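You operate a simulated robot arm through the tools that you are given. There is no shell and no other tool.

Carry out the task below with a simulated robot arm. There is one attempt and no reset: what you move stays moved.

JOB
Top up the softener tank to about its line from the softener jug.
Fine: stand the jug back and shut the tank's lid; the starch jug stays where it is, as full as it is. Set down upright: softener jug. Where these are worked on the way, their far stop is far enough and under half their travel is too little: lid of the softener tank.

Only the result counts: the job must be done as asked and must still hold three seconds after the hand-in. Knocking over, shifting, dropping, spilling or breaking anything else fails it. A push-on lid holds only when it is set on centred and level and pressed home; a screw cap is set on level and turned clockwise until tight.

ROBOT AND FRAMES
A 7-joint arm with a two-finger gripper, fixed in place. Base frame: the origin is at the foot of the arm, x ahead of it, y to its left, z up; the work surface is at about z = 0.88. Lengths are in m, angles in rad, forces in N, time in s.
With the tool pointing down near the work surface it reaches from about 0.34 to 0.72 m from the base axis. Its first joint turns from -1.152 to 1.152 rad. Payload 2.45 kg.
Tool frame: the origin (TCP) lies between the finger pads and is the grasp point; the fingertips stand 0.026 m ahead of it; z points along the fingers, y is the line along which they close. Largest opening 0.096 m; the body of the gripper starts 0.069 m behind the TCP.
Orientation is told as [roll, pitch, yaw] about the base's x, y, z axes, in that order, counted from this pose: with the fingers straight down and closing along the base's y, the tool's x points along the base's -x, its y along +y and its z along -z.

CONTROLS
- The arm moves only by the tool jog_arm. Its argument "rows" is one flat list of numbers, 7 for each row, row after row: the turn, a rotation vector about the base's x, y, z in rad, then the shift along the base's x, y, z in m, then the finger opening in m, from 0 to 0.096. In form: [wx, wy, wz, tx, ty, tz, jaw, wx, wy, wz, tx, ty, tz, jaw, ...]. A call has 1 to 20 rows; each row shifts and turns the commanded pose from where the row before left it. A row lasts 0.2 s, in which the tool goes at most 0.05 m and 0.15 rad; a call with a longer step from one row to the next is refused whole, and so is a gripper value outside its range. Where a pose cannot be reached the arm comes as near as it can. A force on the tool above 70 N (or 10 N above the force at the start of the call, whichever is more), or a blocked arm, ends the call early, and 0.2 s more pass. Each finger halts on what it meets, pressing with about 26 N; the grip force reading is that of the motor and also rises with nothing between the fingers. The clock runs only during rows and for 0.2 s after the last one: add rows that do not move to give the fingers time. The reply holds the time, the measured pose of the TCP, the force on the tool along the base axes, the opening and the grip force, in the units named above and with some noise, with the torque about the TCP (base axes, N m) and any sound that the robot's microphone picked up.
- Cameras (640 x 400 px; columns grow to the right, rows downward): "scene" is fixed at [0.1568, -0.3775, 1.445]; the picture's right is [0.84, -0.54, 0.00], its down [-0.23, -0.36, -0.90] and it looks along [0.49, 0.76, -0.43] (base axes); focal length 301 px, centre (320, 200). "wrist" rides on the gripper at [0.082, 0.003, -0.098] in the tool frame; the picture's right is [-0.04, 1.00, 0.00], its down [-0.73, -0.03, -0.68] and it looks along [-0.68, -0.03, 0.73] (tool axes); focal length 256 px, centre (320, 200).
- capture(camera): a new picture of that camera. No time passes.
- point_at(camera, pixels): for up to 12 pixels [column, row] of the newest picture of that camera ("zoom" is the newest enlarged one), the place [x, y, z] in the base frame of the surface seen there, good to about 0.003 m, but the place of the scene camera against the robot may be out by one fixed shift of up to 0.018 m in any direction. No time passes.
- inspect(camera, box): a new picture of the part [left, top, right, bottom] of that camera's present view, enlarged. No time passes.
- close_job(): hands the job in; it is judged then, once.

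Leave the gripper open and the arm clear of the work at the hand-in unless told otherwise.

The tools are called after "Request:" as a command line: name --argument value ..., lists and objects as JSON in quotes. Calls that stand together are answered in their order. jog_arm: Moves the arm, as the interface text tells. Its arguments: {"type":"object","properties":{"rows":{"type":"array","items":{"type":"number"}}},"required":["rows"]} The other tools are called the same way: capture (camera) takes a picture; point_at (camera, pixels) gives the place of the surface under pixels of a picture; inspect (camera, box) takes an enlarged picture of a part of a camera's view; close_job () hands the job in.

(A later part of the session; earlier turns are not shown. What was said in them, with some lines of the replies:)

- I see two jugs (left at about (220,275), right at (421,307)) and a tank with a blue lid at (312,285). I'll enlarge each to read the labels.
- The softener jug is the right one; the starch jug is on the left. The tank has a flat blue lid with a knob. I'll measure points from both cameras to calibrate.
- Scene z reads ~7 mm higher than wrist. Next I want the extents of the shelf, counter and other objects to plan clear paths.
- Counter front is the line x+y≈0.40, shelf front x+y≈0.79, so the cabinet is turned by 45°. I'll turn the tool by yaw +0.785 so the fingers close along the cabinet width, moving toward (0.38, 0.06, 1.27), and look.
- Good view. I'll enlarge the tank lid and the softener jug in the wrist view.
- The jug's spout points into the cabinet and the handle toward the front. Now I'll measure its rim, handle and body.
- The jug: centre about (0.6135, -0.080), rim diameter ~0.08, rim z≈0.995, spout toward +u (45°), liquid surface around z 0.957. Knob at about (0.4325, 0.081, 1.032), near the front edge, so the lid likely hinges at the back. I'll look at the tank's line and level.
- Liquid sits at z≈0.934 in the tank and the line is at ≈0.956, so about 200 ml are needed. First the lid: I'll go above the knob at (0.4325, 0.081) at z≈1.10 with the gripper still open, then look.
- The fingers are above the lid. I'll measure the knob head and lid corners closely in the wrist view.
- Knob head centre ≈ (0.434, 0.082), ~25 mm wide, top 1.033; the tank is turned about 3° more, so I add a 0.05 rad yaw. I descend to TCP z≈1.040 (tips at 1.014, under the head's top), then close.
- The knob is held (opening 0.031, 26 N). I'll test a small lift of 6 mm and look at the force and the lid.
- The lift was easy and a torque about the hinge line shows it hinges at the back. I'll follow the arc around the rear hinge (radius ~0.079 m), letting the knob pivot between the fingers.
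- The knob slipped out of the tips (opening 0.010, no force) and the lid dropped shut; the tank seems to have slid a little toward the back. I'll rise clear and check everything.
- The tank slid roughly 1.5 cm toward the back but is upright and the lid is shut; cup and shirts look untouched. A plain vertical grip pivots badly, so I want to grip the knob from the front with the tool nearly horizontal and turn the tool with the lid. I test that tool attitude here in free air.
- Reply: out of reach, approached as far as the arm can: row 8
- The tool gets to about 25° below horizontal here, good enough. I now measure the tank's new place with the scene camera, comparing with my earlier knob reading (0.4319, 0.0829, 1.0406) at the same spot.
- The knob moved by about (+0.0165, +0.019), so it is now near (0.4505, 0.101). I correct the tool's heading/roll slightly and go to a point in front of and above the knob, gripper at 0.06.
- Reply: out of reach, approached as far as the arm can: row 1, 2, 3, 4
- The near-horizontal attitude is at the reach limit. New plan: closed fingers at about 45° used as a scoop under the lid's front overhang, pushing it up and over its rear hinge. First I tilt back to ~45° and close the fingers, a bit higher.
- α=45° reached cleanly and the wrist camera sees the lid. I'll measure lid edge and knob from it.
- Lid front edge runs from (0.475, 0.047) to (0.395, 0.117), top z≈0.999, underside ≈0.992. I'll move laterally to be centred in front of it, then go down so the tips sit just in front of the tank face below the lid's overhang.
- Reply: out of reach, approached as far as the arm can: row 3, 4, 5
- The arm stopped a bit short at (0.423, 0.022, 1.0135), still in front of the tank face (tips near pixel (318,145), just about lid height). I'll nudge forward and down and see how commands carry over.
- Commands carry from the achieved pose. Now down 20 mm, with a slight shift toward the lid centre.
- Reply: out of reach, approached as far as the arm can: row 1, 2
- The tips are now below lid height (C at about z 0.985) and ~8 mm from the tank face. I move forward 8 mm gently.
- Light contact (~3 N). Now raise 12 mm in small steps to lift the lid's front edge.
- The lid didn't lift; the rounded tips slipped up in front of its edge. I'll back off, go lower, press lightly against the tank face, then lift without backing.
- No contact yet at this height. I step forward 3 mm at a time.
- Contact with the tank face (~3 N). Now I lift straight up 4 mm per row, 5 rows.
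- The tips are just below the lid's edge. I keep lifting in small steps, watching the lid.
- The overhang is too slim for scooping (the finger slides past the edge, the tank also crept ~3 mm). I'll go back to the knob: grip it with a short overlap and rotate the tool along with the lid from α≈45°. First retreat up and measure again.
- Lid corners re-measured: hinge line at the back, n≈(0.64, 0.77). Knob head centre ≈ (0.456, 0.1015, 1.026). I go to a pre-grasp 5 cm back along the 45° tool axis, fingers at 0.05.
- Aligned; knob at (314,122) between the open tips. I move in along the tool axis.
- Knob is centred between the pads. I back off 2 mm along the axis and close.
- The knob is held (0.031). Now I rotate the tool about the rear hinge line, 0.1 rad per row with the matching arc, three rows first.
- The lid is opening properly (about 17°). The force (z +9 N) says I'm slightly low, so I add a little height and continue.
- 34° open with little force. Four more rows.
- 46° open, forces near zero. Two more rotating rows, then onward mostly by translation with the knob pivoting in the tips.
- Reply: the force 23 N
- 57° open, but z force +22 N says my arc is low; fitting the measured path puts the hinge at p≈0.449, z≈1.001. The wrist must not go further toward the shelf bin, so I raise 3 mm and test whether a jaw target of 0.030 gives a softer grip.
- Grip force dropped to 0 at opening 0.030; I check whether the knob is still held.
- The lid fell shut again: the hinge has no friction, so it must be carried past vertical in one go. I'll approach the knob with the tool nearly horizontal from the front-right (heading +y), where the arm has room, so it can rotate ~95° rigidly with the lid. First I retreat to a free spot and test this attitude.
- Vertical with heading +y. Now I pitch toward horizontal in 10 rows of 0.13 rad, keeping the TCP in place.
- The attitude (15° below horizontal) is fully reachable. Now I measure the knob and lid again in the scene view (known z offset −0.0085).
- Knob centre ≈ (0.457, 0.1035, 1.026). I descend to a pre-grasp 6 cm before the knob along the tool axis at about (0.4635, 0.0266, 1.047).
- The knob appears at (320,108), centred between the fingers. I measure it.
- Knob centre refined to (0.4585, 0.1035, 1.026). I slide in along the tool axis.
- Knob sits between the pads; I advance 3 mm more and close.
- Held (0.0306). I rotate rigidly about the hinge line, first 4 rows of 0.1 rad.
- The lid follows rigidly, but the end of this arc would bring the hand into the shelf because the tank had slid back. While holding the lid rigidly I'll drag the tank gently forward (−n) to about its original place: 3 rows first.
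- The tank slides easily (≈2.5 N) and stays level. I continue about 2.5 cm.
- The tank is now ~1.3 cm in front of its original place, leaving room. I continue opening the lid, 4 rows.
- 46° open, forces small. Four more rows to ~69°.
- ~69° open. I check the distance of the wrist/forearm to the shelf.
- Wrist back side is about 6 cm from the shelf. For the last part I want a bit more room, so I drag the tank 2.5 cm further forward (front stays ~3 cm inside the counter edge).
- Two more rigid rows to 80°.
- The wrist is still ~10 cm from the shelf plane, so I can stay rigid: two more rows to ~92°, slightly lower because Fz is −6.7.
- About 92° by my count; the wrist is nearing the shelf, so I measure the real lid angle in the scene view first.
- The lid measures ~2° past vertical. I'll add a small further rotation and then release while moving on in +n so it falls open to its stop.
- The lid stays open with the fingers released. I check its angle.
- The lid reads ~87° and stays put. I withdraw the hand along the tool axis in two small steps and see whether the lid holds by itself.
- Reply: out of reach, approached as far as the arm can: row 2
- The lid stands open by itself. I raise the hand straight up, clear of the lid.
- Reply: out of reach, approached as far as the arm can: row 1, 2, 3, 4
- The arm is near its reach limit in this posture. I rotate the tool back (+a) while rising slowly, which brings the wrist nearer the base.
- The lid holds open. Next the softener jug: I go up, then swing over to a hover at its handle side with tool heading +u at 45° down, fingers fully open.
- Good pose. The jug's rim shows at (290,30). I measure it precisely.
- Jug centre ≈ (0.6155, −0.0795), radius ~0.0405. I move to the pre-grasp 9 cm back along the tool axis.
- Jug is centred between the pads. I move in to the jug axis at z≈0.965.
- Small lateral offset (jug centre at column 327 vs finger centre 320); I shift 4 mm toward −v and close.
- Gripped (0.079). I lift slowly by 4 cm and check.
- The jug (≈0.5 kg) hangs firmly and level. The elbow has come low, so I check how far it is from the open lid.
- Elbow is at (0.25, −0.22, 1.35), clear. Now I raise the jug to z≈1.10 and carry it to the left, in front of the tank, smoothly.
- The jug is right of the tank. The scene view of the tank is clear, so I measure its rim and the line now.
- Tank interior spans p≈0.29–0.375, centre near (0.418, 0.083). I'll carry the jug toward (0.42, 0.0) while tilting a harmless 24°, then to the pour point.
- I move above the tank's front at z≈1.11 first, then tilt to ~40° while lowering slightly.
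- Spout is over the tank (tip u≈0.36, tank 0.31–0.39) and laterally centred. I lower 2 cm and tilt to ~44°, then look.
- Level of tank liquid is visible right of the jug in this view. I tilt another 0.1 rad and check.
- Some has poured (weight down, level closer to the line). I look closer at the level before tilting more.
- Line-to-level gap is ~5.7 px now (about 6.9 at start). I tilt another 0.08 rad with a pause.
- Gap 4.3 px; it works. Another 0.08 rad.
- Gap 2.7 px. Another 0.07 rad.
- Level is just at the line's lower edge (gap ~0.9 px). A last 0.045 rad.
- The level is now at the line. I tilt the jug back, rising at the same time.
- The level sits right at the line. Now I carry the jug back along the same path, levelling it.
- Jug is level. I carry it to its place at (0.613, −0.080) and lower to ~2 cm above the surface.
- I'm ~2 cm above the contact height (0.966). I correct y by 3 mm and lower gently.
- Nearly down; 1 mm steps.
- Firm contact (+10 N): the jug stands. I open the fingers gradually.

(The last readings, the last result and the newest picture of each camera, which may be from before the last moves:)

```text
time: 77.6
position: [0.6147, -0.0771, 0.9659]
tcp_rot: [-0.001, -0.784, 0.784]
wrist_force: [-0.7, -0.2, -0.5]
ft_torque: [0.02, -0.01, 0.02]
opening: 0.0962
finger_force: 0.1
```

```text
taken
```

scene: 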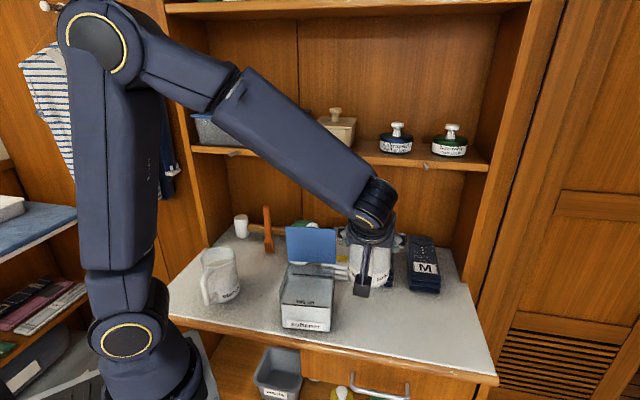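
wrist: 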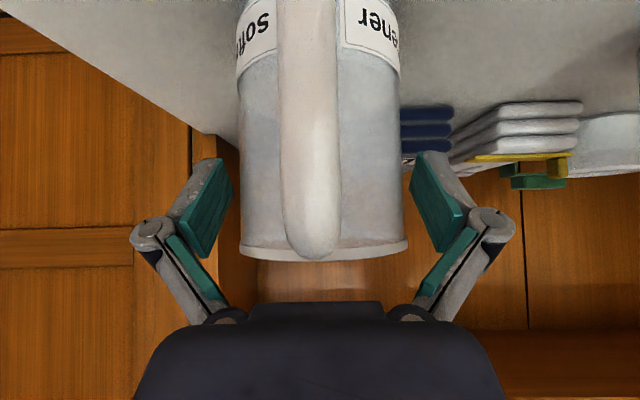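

Released with clearance on both sides. I withdraw along the way I came, then up.

Request:
jog_arm --rows '[0, 0, 0, -0.0145, -0.0145, 0.0173, 0.096, 0, 0, 0, -0.0145, -0.0145, 0.0173, 0.096, 0, 0, 0, -0.0145, -0.0145, 0.0173, 0.096, 0, 0, 0, -0.012, -0.002, 0.039, 0.096, 0, 0, 0, -0.012, -0.002, 0.039, 0.096, 0, 0, 0, -0.012, -0.002, 0.039, 0.096, 0, 0, 0, 0, 0, 0, 0.096]'

Request:
capture --camera "scene"

Request:
capture --camera "wrist"

```text
time: 79.2
position: [0.536, -0.1287, 1.1341]
tcp_rot: [0.003, -0.782, 0.782]
wrist_force: [-0.4, -0.2, -0.5]
ft_torque: [0.0, 0.01, 0.04]
opening: 0.0961
finger_force: 0.0
```

```text
taken
```

scene: 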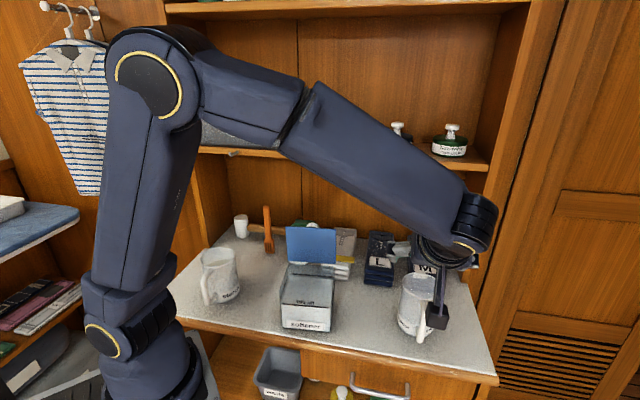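

```text
taken
```

wrist: 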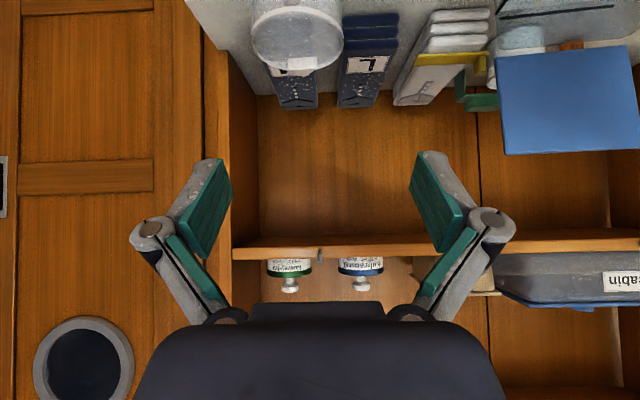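

Jug stands back in place. Now closing the lid: I bring the closed fingers, tool vertical, over and behind the standing lid (to about (0.493, 0.171, 1.22)).

Request:
jog_arm --rows '[-0.0926, 0.0926, 0, 0, 0, 0.03, 0.06, -0.0926, 0.0926, 0, 0, 0, 0.03, 0.03, -0.0926, 0.0926, 0, 0, 0, 0.03, 0, -0.0926, 0.0926, 0, -0.0043, 0.03, 0, 0, -0.0926, 0.0926, 0, -0.0043, 0.03, 0, 0, -0.0922, 0.0922, 0, -0.0043, 0.03, 0, 0, 0, 0, 0.05, -0.0043, 0.03, 0, 0, 0, 0, 0.046, -0.0043, 0.03, 0, 0, 0, 0, 0, -0.0043, 0.03, 0, 0, 0, 0, 0, -0.0043, 0.03, 0, 0, 0, 0, 0, 0, 0, 0, 0]'

Request:
capture --camera "scene"

Request:
capture --camera "wrist"

```text
time: 81.6
position: [0.5042, 0.0844, 1.2252]
tcp_rot: [0.0, 0.003, 0.878]
wrist_force: [-0.3, 0.9, -0.2]
ft_torque: [0.01, 0.04, 0.0]
opening: 0.0
finger_force: 26.1
```

```text
taken
```

scene: 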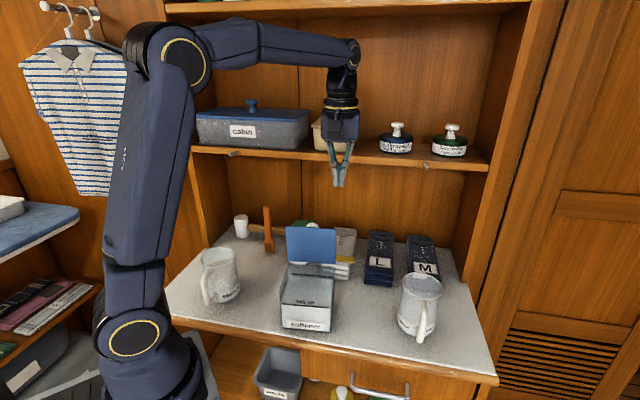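

```text
taken
```

wrist: 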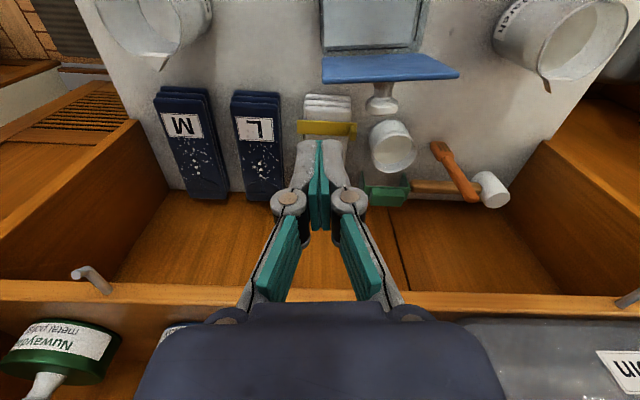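

I'm at (0.504, 0.084, 1.225). I measure the standing lid and knob from the wrist view (knob at about (380,100)).

Request:
inspect --camera "wrist" --box '[310, 10, 470, 120]'

Request:
point_at --camera "wrist" --pixels '[[366, 106], [380, 107], [396, 106], [380, 112], [325, 60], [325, 80], [457, 72], [390, 62], [390, 78], [350, 45], [400, 25], [380, 90]]'

```text
3.64 times, centred on (390, 65) of wrist
```

zoom: 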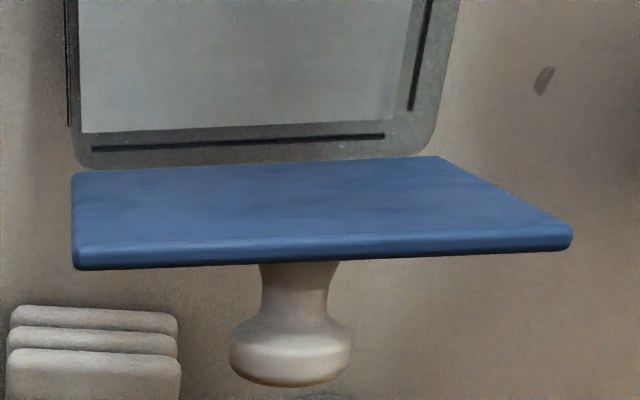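

```text
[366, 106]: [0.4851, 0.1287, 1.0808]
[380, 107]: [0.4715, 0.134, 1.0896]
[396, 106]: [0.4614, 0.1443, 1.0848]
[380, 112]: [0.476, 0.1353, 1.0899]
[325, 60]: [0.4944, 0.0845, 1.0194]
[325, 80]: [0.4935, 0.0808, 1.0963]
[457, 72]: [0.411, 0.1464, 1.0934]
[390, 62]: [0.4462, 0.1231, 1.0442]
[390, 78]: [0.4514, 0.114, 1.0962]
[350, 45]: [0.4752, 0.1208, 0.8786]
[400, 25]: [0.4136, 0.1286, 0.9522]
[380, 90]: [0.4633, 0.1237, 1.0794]
```

Lid's free edge at z 1.096, leaning ~4° forward; knob head centre around (0.47, 0.137, 1.078), outer face p≈0.41. I go behind it to (0.495, 0.163) and down to TCP z≈1.094.

Request:
jog_arm --rows '[0, 0, 0, -0.0031, 0.0261, -0.012, 0, 0, 0, 0, -0.0031, 0.0261, -0.012, 0, 0, 0, 0, -0.0031, 0.0261, -0.012, 0, 0, 0, 0, 0, 0, 0, 0]'

Request:
capture --camera "wrist"

Request:
capture --camera "scene"

```text
time: 82.6
position: [0.4942, 0.1617, 1.188]
tcp_rot: [0.0, 0.003, 0.881]
wrist_force: [-0.1, 0.0, 0.3]
ft_torque: [-0.02, -0.02, 0.01]
opening: 0.0001
finger_force: 25.8
```

```text
taken
```

wrist: 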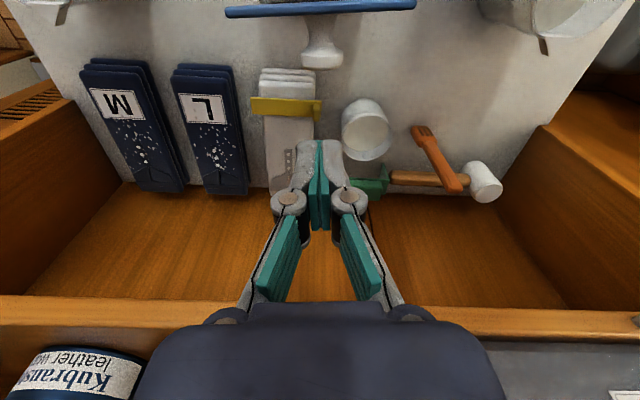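

```text
taken
```

scene: 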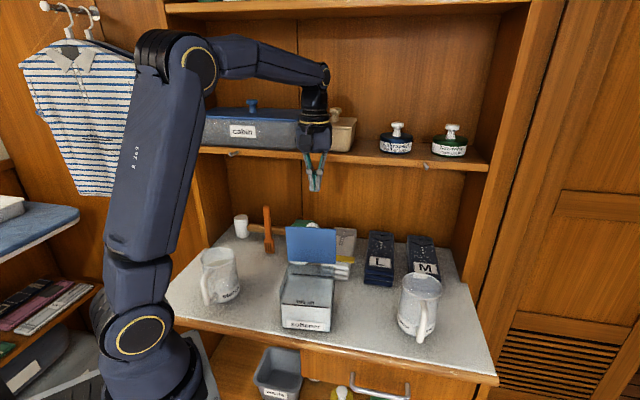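

Aligned with the knob. I lower behind it.

Request:
jog_arm --rows '[0, 0, 0, 0, 0, -0.032, 0, 0, 0, 0, 0, 0, -0.032, 0, 0, 0, 0, 0, 0, -0.03, 0, 0, 0, 0, 0, 0, 0, 0]'

Request:
capture --camera "wrist"

Request:
inspect --camera "scene" --box '[260, 150, 400, 290]'

```text
time: 83.6
position: [0.4944, 0.1621, 1.0923]
tcp_rot: [0.001, 0.001, 0.88]
wrist_force: [-0.9, 0.1, 0.4]
ft_torque: [0.0, 0.02, -0.01]
opening: 0.0
finger_force: 25.8
```

```text
taken
```

wrist: 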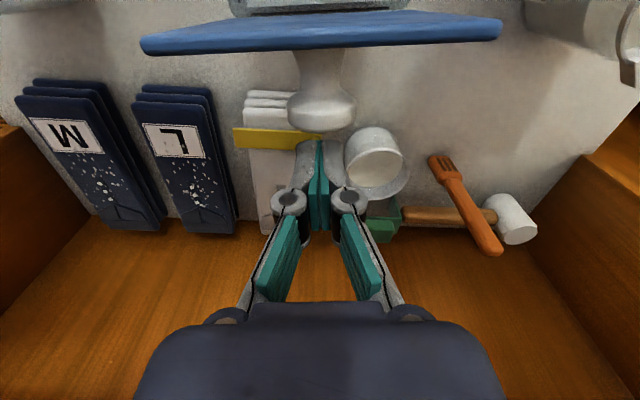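

```text
2.86 times, centred on (330, 220) of scene
```

zoom: 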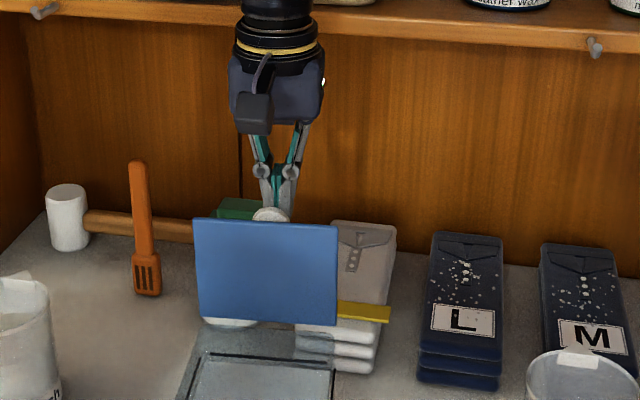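

Now I push toward the front (−n) in 1 cm steps.

Request:
jog_arm --rows '[0, 0, 0, -0.0064, -0.0077, 0, 0, 0, 0, 0, -0.0064, -0.0077, 0, 0, 0, 0, 0, -0.0064, -0.0077, 0, 0, 0, 0, 0, 0, 0, 0, 0]'

Request:
inspect --camera "scene" --box '[260, 190, 400, 330]'

```text
time: 84.6
position: [0.4757, 0.1375, 1.094]
tcp_rot: [0.0, 0.002, 0.879]
wrist_force: [-0.9, 0.6, 0.9]
ft_torque: [0.0, -0.03, 0.02]
opening: 0.0001
finger_force: 25.3
```

```text
2.86 times, centred on (330, 260) of scene
```

zoom: 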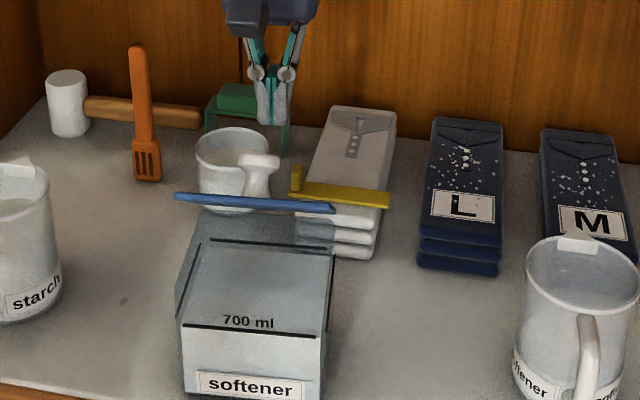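

The lid is on its way down (about 40°). I wait briefly and look again.

Request:
jog_arm --rows '[0, 0, 0, 0, 0, 0.02, 0, 0, 0, 0, 0, 0, 0.02, 0]'

Request:
inspect --camera "scene" --box '[260, 190, 400, 330]'

```text
time: 85.2
position: [0.4748, 0.1392, 1.134]
tcp_rot: [0.002, 0.004, 0.881]
wrist_force: [0.1, -0.3, 0.1]
ft_torque: [-0.03, 0.02, 0.01]
opening: 0.0
finger_force: 25.6
```

```text
2.86 times, centred on (330, 260) of scene
```

zoom: 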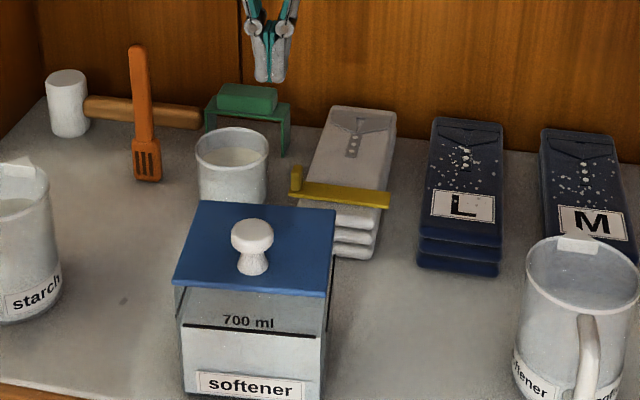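

Lid shut. The tank stands ~4 cm forward of where it was at the start, so I'll nudge it back. First I rise and move to the front of it, then measure.

Request:
jog_arm --rows '[0, 0, 0, 0, 0, 0.03, 0, 0, 0, 0, -0.026, -0.03, 0.01, 0, 0, 0, 0, -0.026, -0.03, 0, 0, 0, 0, 0, -0.026, -0.03, 0, 0, 0, 0, 0, -0.024, -0.029, 0, 0, 0, 0, 0, 0, 0, 0, 0]'

Request:
capture --camera "wrist"

Request:
capture --camera "scene"

```text
time: 86.6
position: [0.3712, 0.0161, 1.1741]
tcp_rot: [-0.001, 0.0, 0.88]
wrist_force: [-0.8, 0.2, 0.1]
ft_torque: [-0.04, 0.02, -0.01]
opening: 0.0001
finger_force: 25.9
```

```text
taken
```

wrist: 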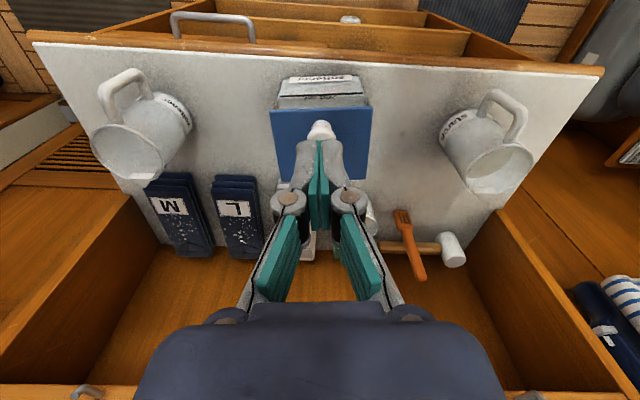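

```text
taken
```

scene: 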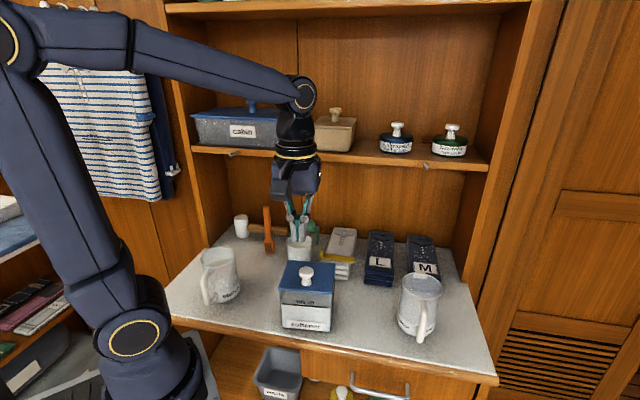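

Request:
inspect --camera "wrist" --box '[260, 65, 380, 165]'

Request:
point_at --camera "zoom" --pixels '[[140, 175], [480, 165], [160, 310], [465, 330], [300, 40], [200, 50], [430, 45], [320, 205], [285, 210], [360, 205], [320, 175]]'

Request:
point_at --camera "wrist" --pixels '[[95, 160], [192, 115], [145, 180], [100, 140], [103, 90], [187, 110]]'

```text
4.00 times, centred on (320, 115) of wrist
```

zoom: 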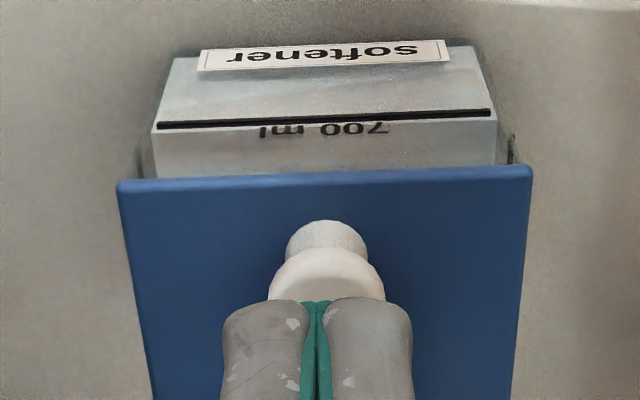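

```text
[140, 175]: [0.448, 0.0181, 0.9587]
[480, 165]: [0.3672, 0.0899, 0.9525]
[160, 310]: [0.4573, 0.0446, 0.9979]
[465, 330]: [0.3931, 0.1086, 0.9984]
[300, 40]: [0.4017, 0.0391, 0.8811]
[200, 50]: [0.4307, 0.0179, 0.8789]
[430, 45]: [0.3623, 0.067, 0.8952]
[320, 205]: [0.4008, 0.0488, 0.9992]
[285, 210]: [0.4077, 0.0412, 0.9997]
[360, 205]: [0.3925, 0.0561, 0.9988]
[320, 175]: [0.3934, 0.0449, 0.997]
```

```text
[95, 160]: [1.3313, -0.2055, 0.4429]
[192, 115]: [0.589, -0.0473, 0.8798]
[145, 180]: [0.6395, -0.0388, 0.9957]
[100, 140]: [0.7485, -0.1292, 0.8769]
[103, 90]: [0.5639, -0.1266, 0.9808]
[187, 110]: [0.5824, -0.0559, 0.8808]
```

The tank must go back ~3.5 cm along +n. I tilt the tool to 70° (hand leaning away), and lower the closed fingers in front of the tank's lower face.

Request:
jog_arm --rows '[0.09, -0.074, 0, 0.0006, 0.0019, -0.02, 0, 0.09, -0.074, 0, 0.0006, 0.0019, -0.02, 0, 0.09, -0.074, 0, 0.0006, 0.0019, -0.02, 0, 0, 0, 0, 0, 0, -0.03, 0, 0, 0, 0, 0, 0, -0.03, 0, 0, 0, 0, 0, 0, 0, 0]'

Request:
capture --camera "wrist"

```text
time: 88.0
position: [0.3715, 0.0248, 1.0532]
tcp_rot: [0.001, -0.347, 0.88]
wrist_force: [-0.5, 0.2, -0.3]
ft_torque: [-0.01, -0.01, 0.0]
opening: 0.0
finger_force: 26.1
```

```text
taken
```

wrist: 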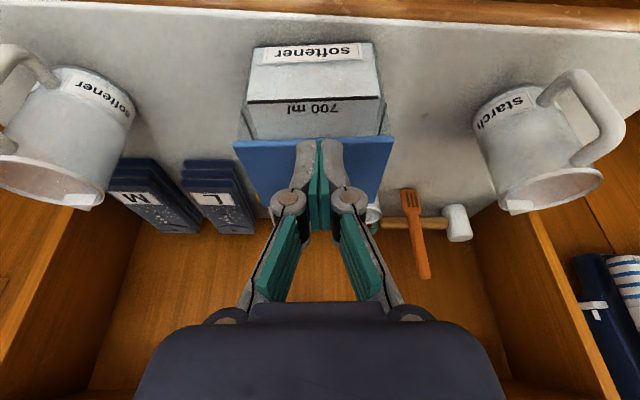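

Tips are ~1 cm in front of the lid edge. I back 5 mm and go down to z≈0.955.

Request:
jog_arm --rows '[0, 0, 0, -0.0032, -0.0039, -0.02, 0, 0, 0, 0, 0, 0, -0.026, 0, 0, 0, 0, 0, 0, -0.026, 0, 0, 0, 0, 0, 0, -0.026, 0, 0, 0, 0, 0, 0, 0, 0]'

Request:
capture --camera "wrist"

Request:
capture --camera "scene"

```text
time: 89.2
position: [0.3825, 0.0198, 0.9574]
tcp_rot: [0.001, -0.344, 0.88]
wrist_force: [0.0, 0.1, -0.8]
ft_torque: [-0.04, -0.02, -0.02]
opening: 0.0
finger_force: 26.4
out of reach, approached as far as the arm can: row 3, 4
```

```text
taken
```

wrist: 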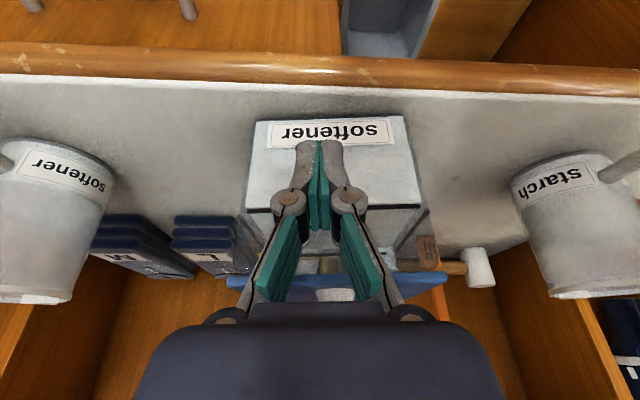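

```text
taken
```

scene: 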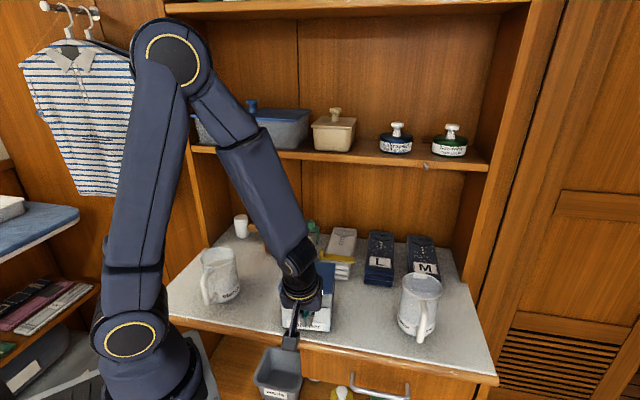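

Tips are ~1 cm in front of the face but ~9 mm right of centre; I shift left while easing forward to contact.

Request:
jog_arm --rows '[0, 0, 0, -0.0068, 0.0107, 0, 0, 0, 0, 0, -0.002, 0.006, 0, 0, 0, 0, 0, 0, 0, 0, 0]'

Request:
capture --camera "wrist"

```text
time: 90.0
position: [0.3856, 0.0342, 0.9598]
tcp_rot: [0.002, -0.344, 0.879]
wrist_force: [-2.3, -3.9, -0.3]
ft_torque: [-0.09, 0.08, -0.05]
opening: 0.0
finger_force: 26.0
out of reach, approached as far as the arm can: row 1
```

```text
taken
```

wrist: 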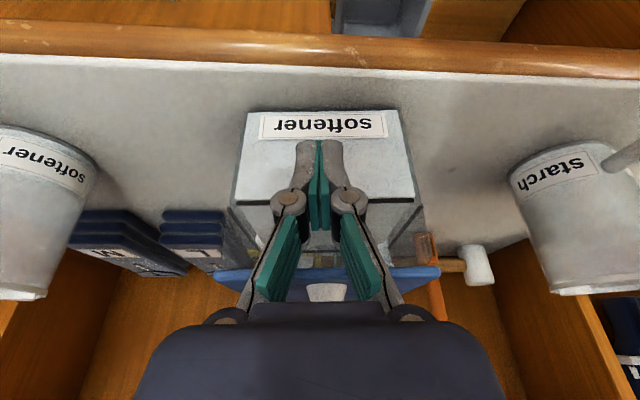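

Contact, centred (≈4.5 N). I push +n gently 3 cm in 6 mm rows.

Request:
jog_arm --rows '[0, 0, 0, 0.0036, 0.0048, 0, 0, 0, 0, 0, 0.0036, 0.0048, 0, 0, 0, 0, 0, 0.0036, 0.0048, 0, 0, 0, 0, 0, 0, 0, 0, 0]'

Request:
capture --camera "wrist"

Request:
inspect --camera "scene" --box '[265, 235, 365, 335]'

```text
time: 91.0
position: [0.3935, 0.0495, 0.9619]
tcp_rot: [0.001, -0.346, 0.881]
wrist_force: [-3.1, -3.9, 0.5]
ft_torque: [0.0, 0.06, 0.04]
opening: 0.0
finger_force: 26.0
```

```text
taken
```

wrist: 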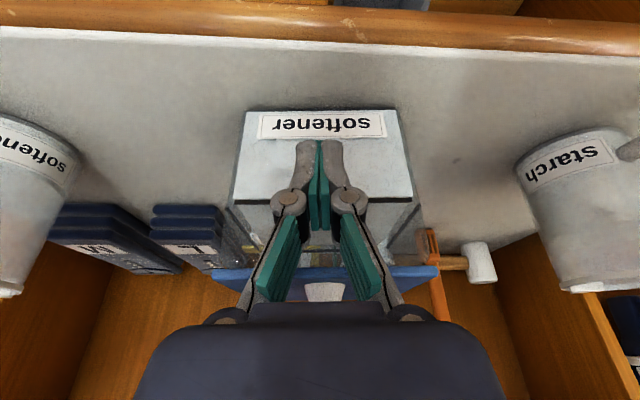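

```text
4.00 times, centred on (315, 285) of scene
```

zoom: 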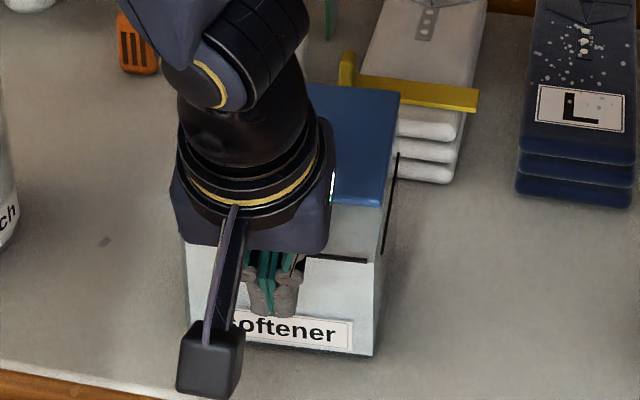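

Sliding straight. About 1.6 cm remain.

Request:
jog_arm --rows '[0, 0, 0, 0.0036, 0.0041, 0, 0, 0, 0, 0, 0.0036, 0.0041, 0, 0, 0, 0, 0, 0.0034, 0.004, 0, 0, 0, 0, 0, 0, 0, 0, 0]'

Request:
inspect --camera "scene" --box '[265, 235, 365, 335]'

```text
time: 92.0
position: [0.4036, 0.0619, 0.9604]
tcp_rot: [0.002, -0.349, 0.878]
wrist_force: [-3.6, -3.3, 0.7]
ft_torque: [-0.03, 0.05, -0.04]
opening: 0.0061
finger_force: 26.2
```

```text
4.00 times, centred on (315, 285) of scene
```

zoom: 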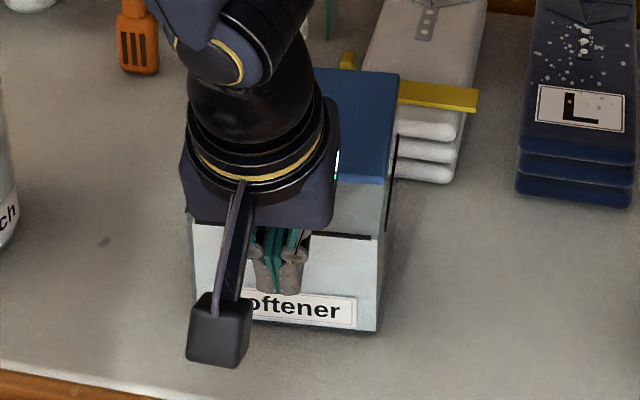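

The tank is back within about a centimetre of its start. I back off, rise clear and open the gripper.

Request:
jog_arm --rows '[0, 0, 0, -0.0064, -0.0077, 0.002, 0, 0, 0, 0, -0.0064, -0.0077, 0.004, 0, 0, 0, 0, 0, 0, 0.04, 0, 0, 0, 0, 0, 0, 0.045, 0, 0, 0, 0, 0, 0, 0.045, 0.03, 0, 0, 0, 0, 0, 0.045, 0.06, -0.09, 0.074, 0, -0.01, 0, 0.03, 0.09, -0.09, 0.074, 0, -0.01, 0, 0.03, 0.09, -0.09, 0.074, 0, -0.01, 0, 0.03, 0.09, 0, 0, 0, 0, 0, 0, 0.09]'

Request:
capture --camera "scene"

Request:
capture --camera "wrist"

```text
time: 94.2
position: [0.3623, 0.0455, 1.229]
tcp_rot: [0.001, 0.004, 0.879]
wrist_force: [-0.7, 0.6, 0.7]
ft_torque: [-0.02, -0.03, -0.01]
opening: 0.0901
finger_force: 0.1
```

```text
taken
```

scene: 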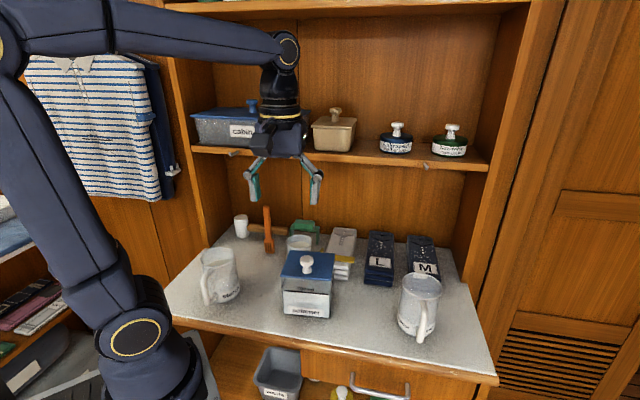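

```text
taken
```

wrist: 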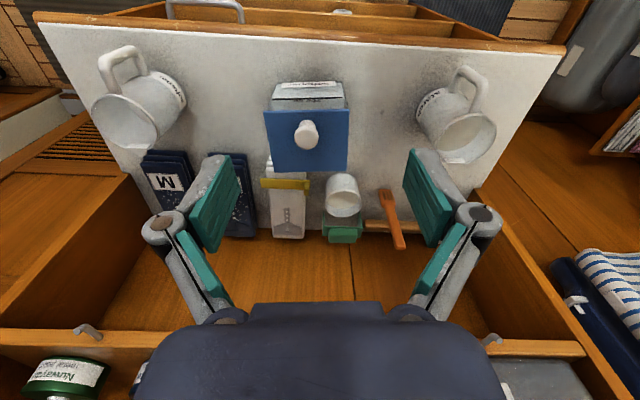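

All looks in order; I check the tank level, the lid and both jugs closely.

Request:
inspect --camera "scene" --box '[265, 240, 355, 330]'

Request:
inspect --camera "scene" --box '[180, 220, 280, 320]'

Request:
inspect --camera "scene" --box '[370, 250, 470, 350]'

Request:
point_at --camera "wrist" --pixels '[[268, 115], [345, 113], [276, 166], [345, 166], [307, 130]]'

```text
4.44 times, centred on (310, 285) of scene
```

zoom: 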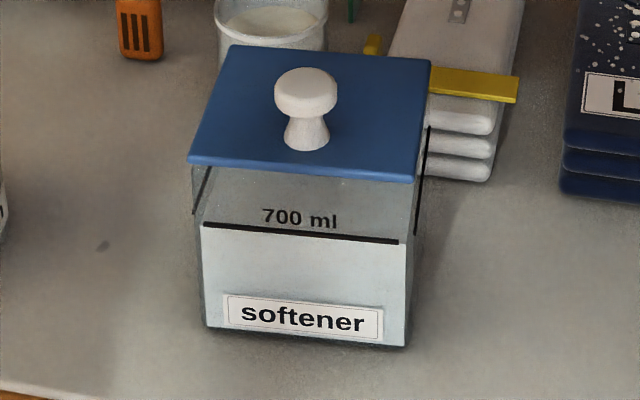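

```text
4.00 times, centred on (230, 270) of scene
```

zoom: 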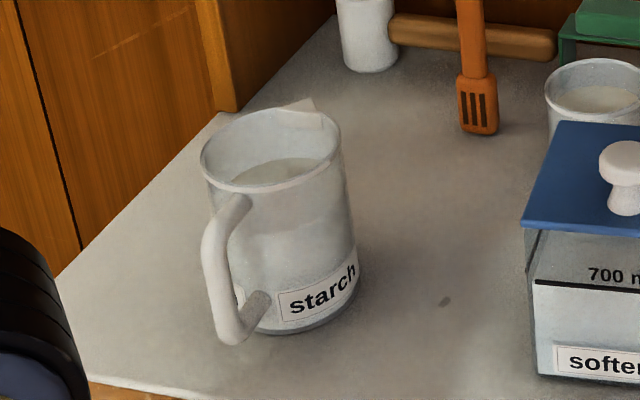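

```text
4.00 times, centred on (420, 300) of scene
```

zoom: 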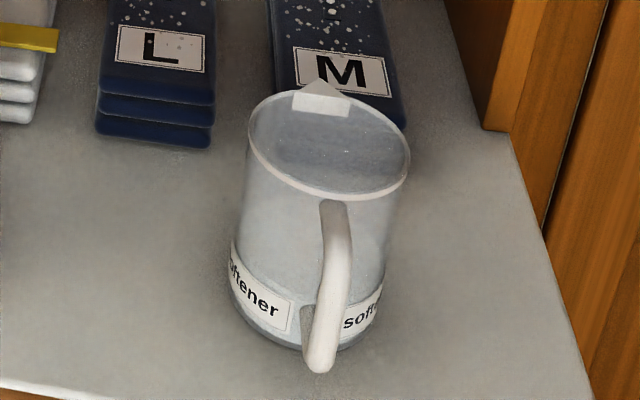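

```text
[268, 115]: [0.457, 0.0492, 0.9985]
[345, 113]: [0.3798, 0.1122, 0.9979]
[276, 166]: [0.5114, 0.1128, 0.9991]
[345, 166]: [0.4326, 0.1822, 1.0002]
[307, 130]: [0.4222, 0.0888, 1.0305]
```

The tank level is at the 700 ml line and its lid lies flat and shut. The softener jug stands upright within about 5 mm of its old place, and the starch jug is untouched. The gripper is open and the arm is clear, so I hand in.

Request:
close_job

```text
The job is handed in.
```

The softener tank is filled to about its 700 ml line from the softener jug, and I have handed the job in. I haven't seen the verdict.

- **Tank:** at the last check the liquid was at the line and the lid was flat and shut. Opening the lid took several tries, and the tank slid about on the counter. I pushed it back, and it now stands about 1 cm from where it started, turned slightly.
- **Softener jug:** it stands upright about 5 mm from its original place.
- **Starch jug:** not touched; its position and level look unchanged.
- **Spills and other items:** I saw no spills, and nothing else looked moved.
- **Arm:** at the hand-in the gripper was open and the arm was clear of the work.
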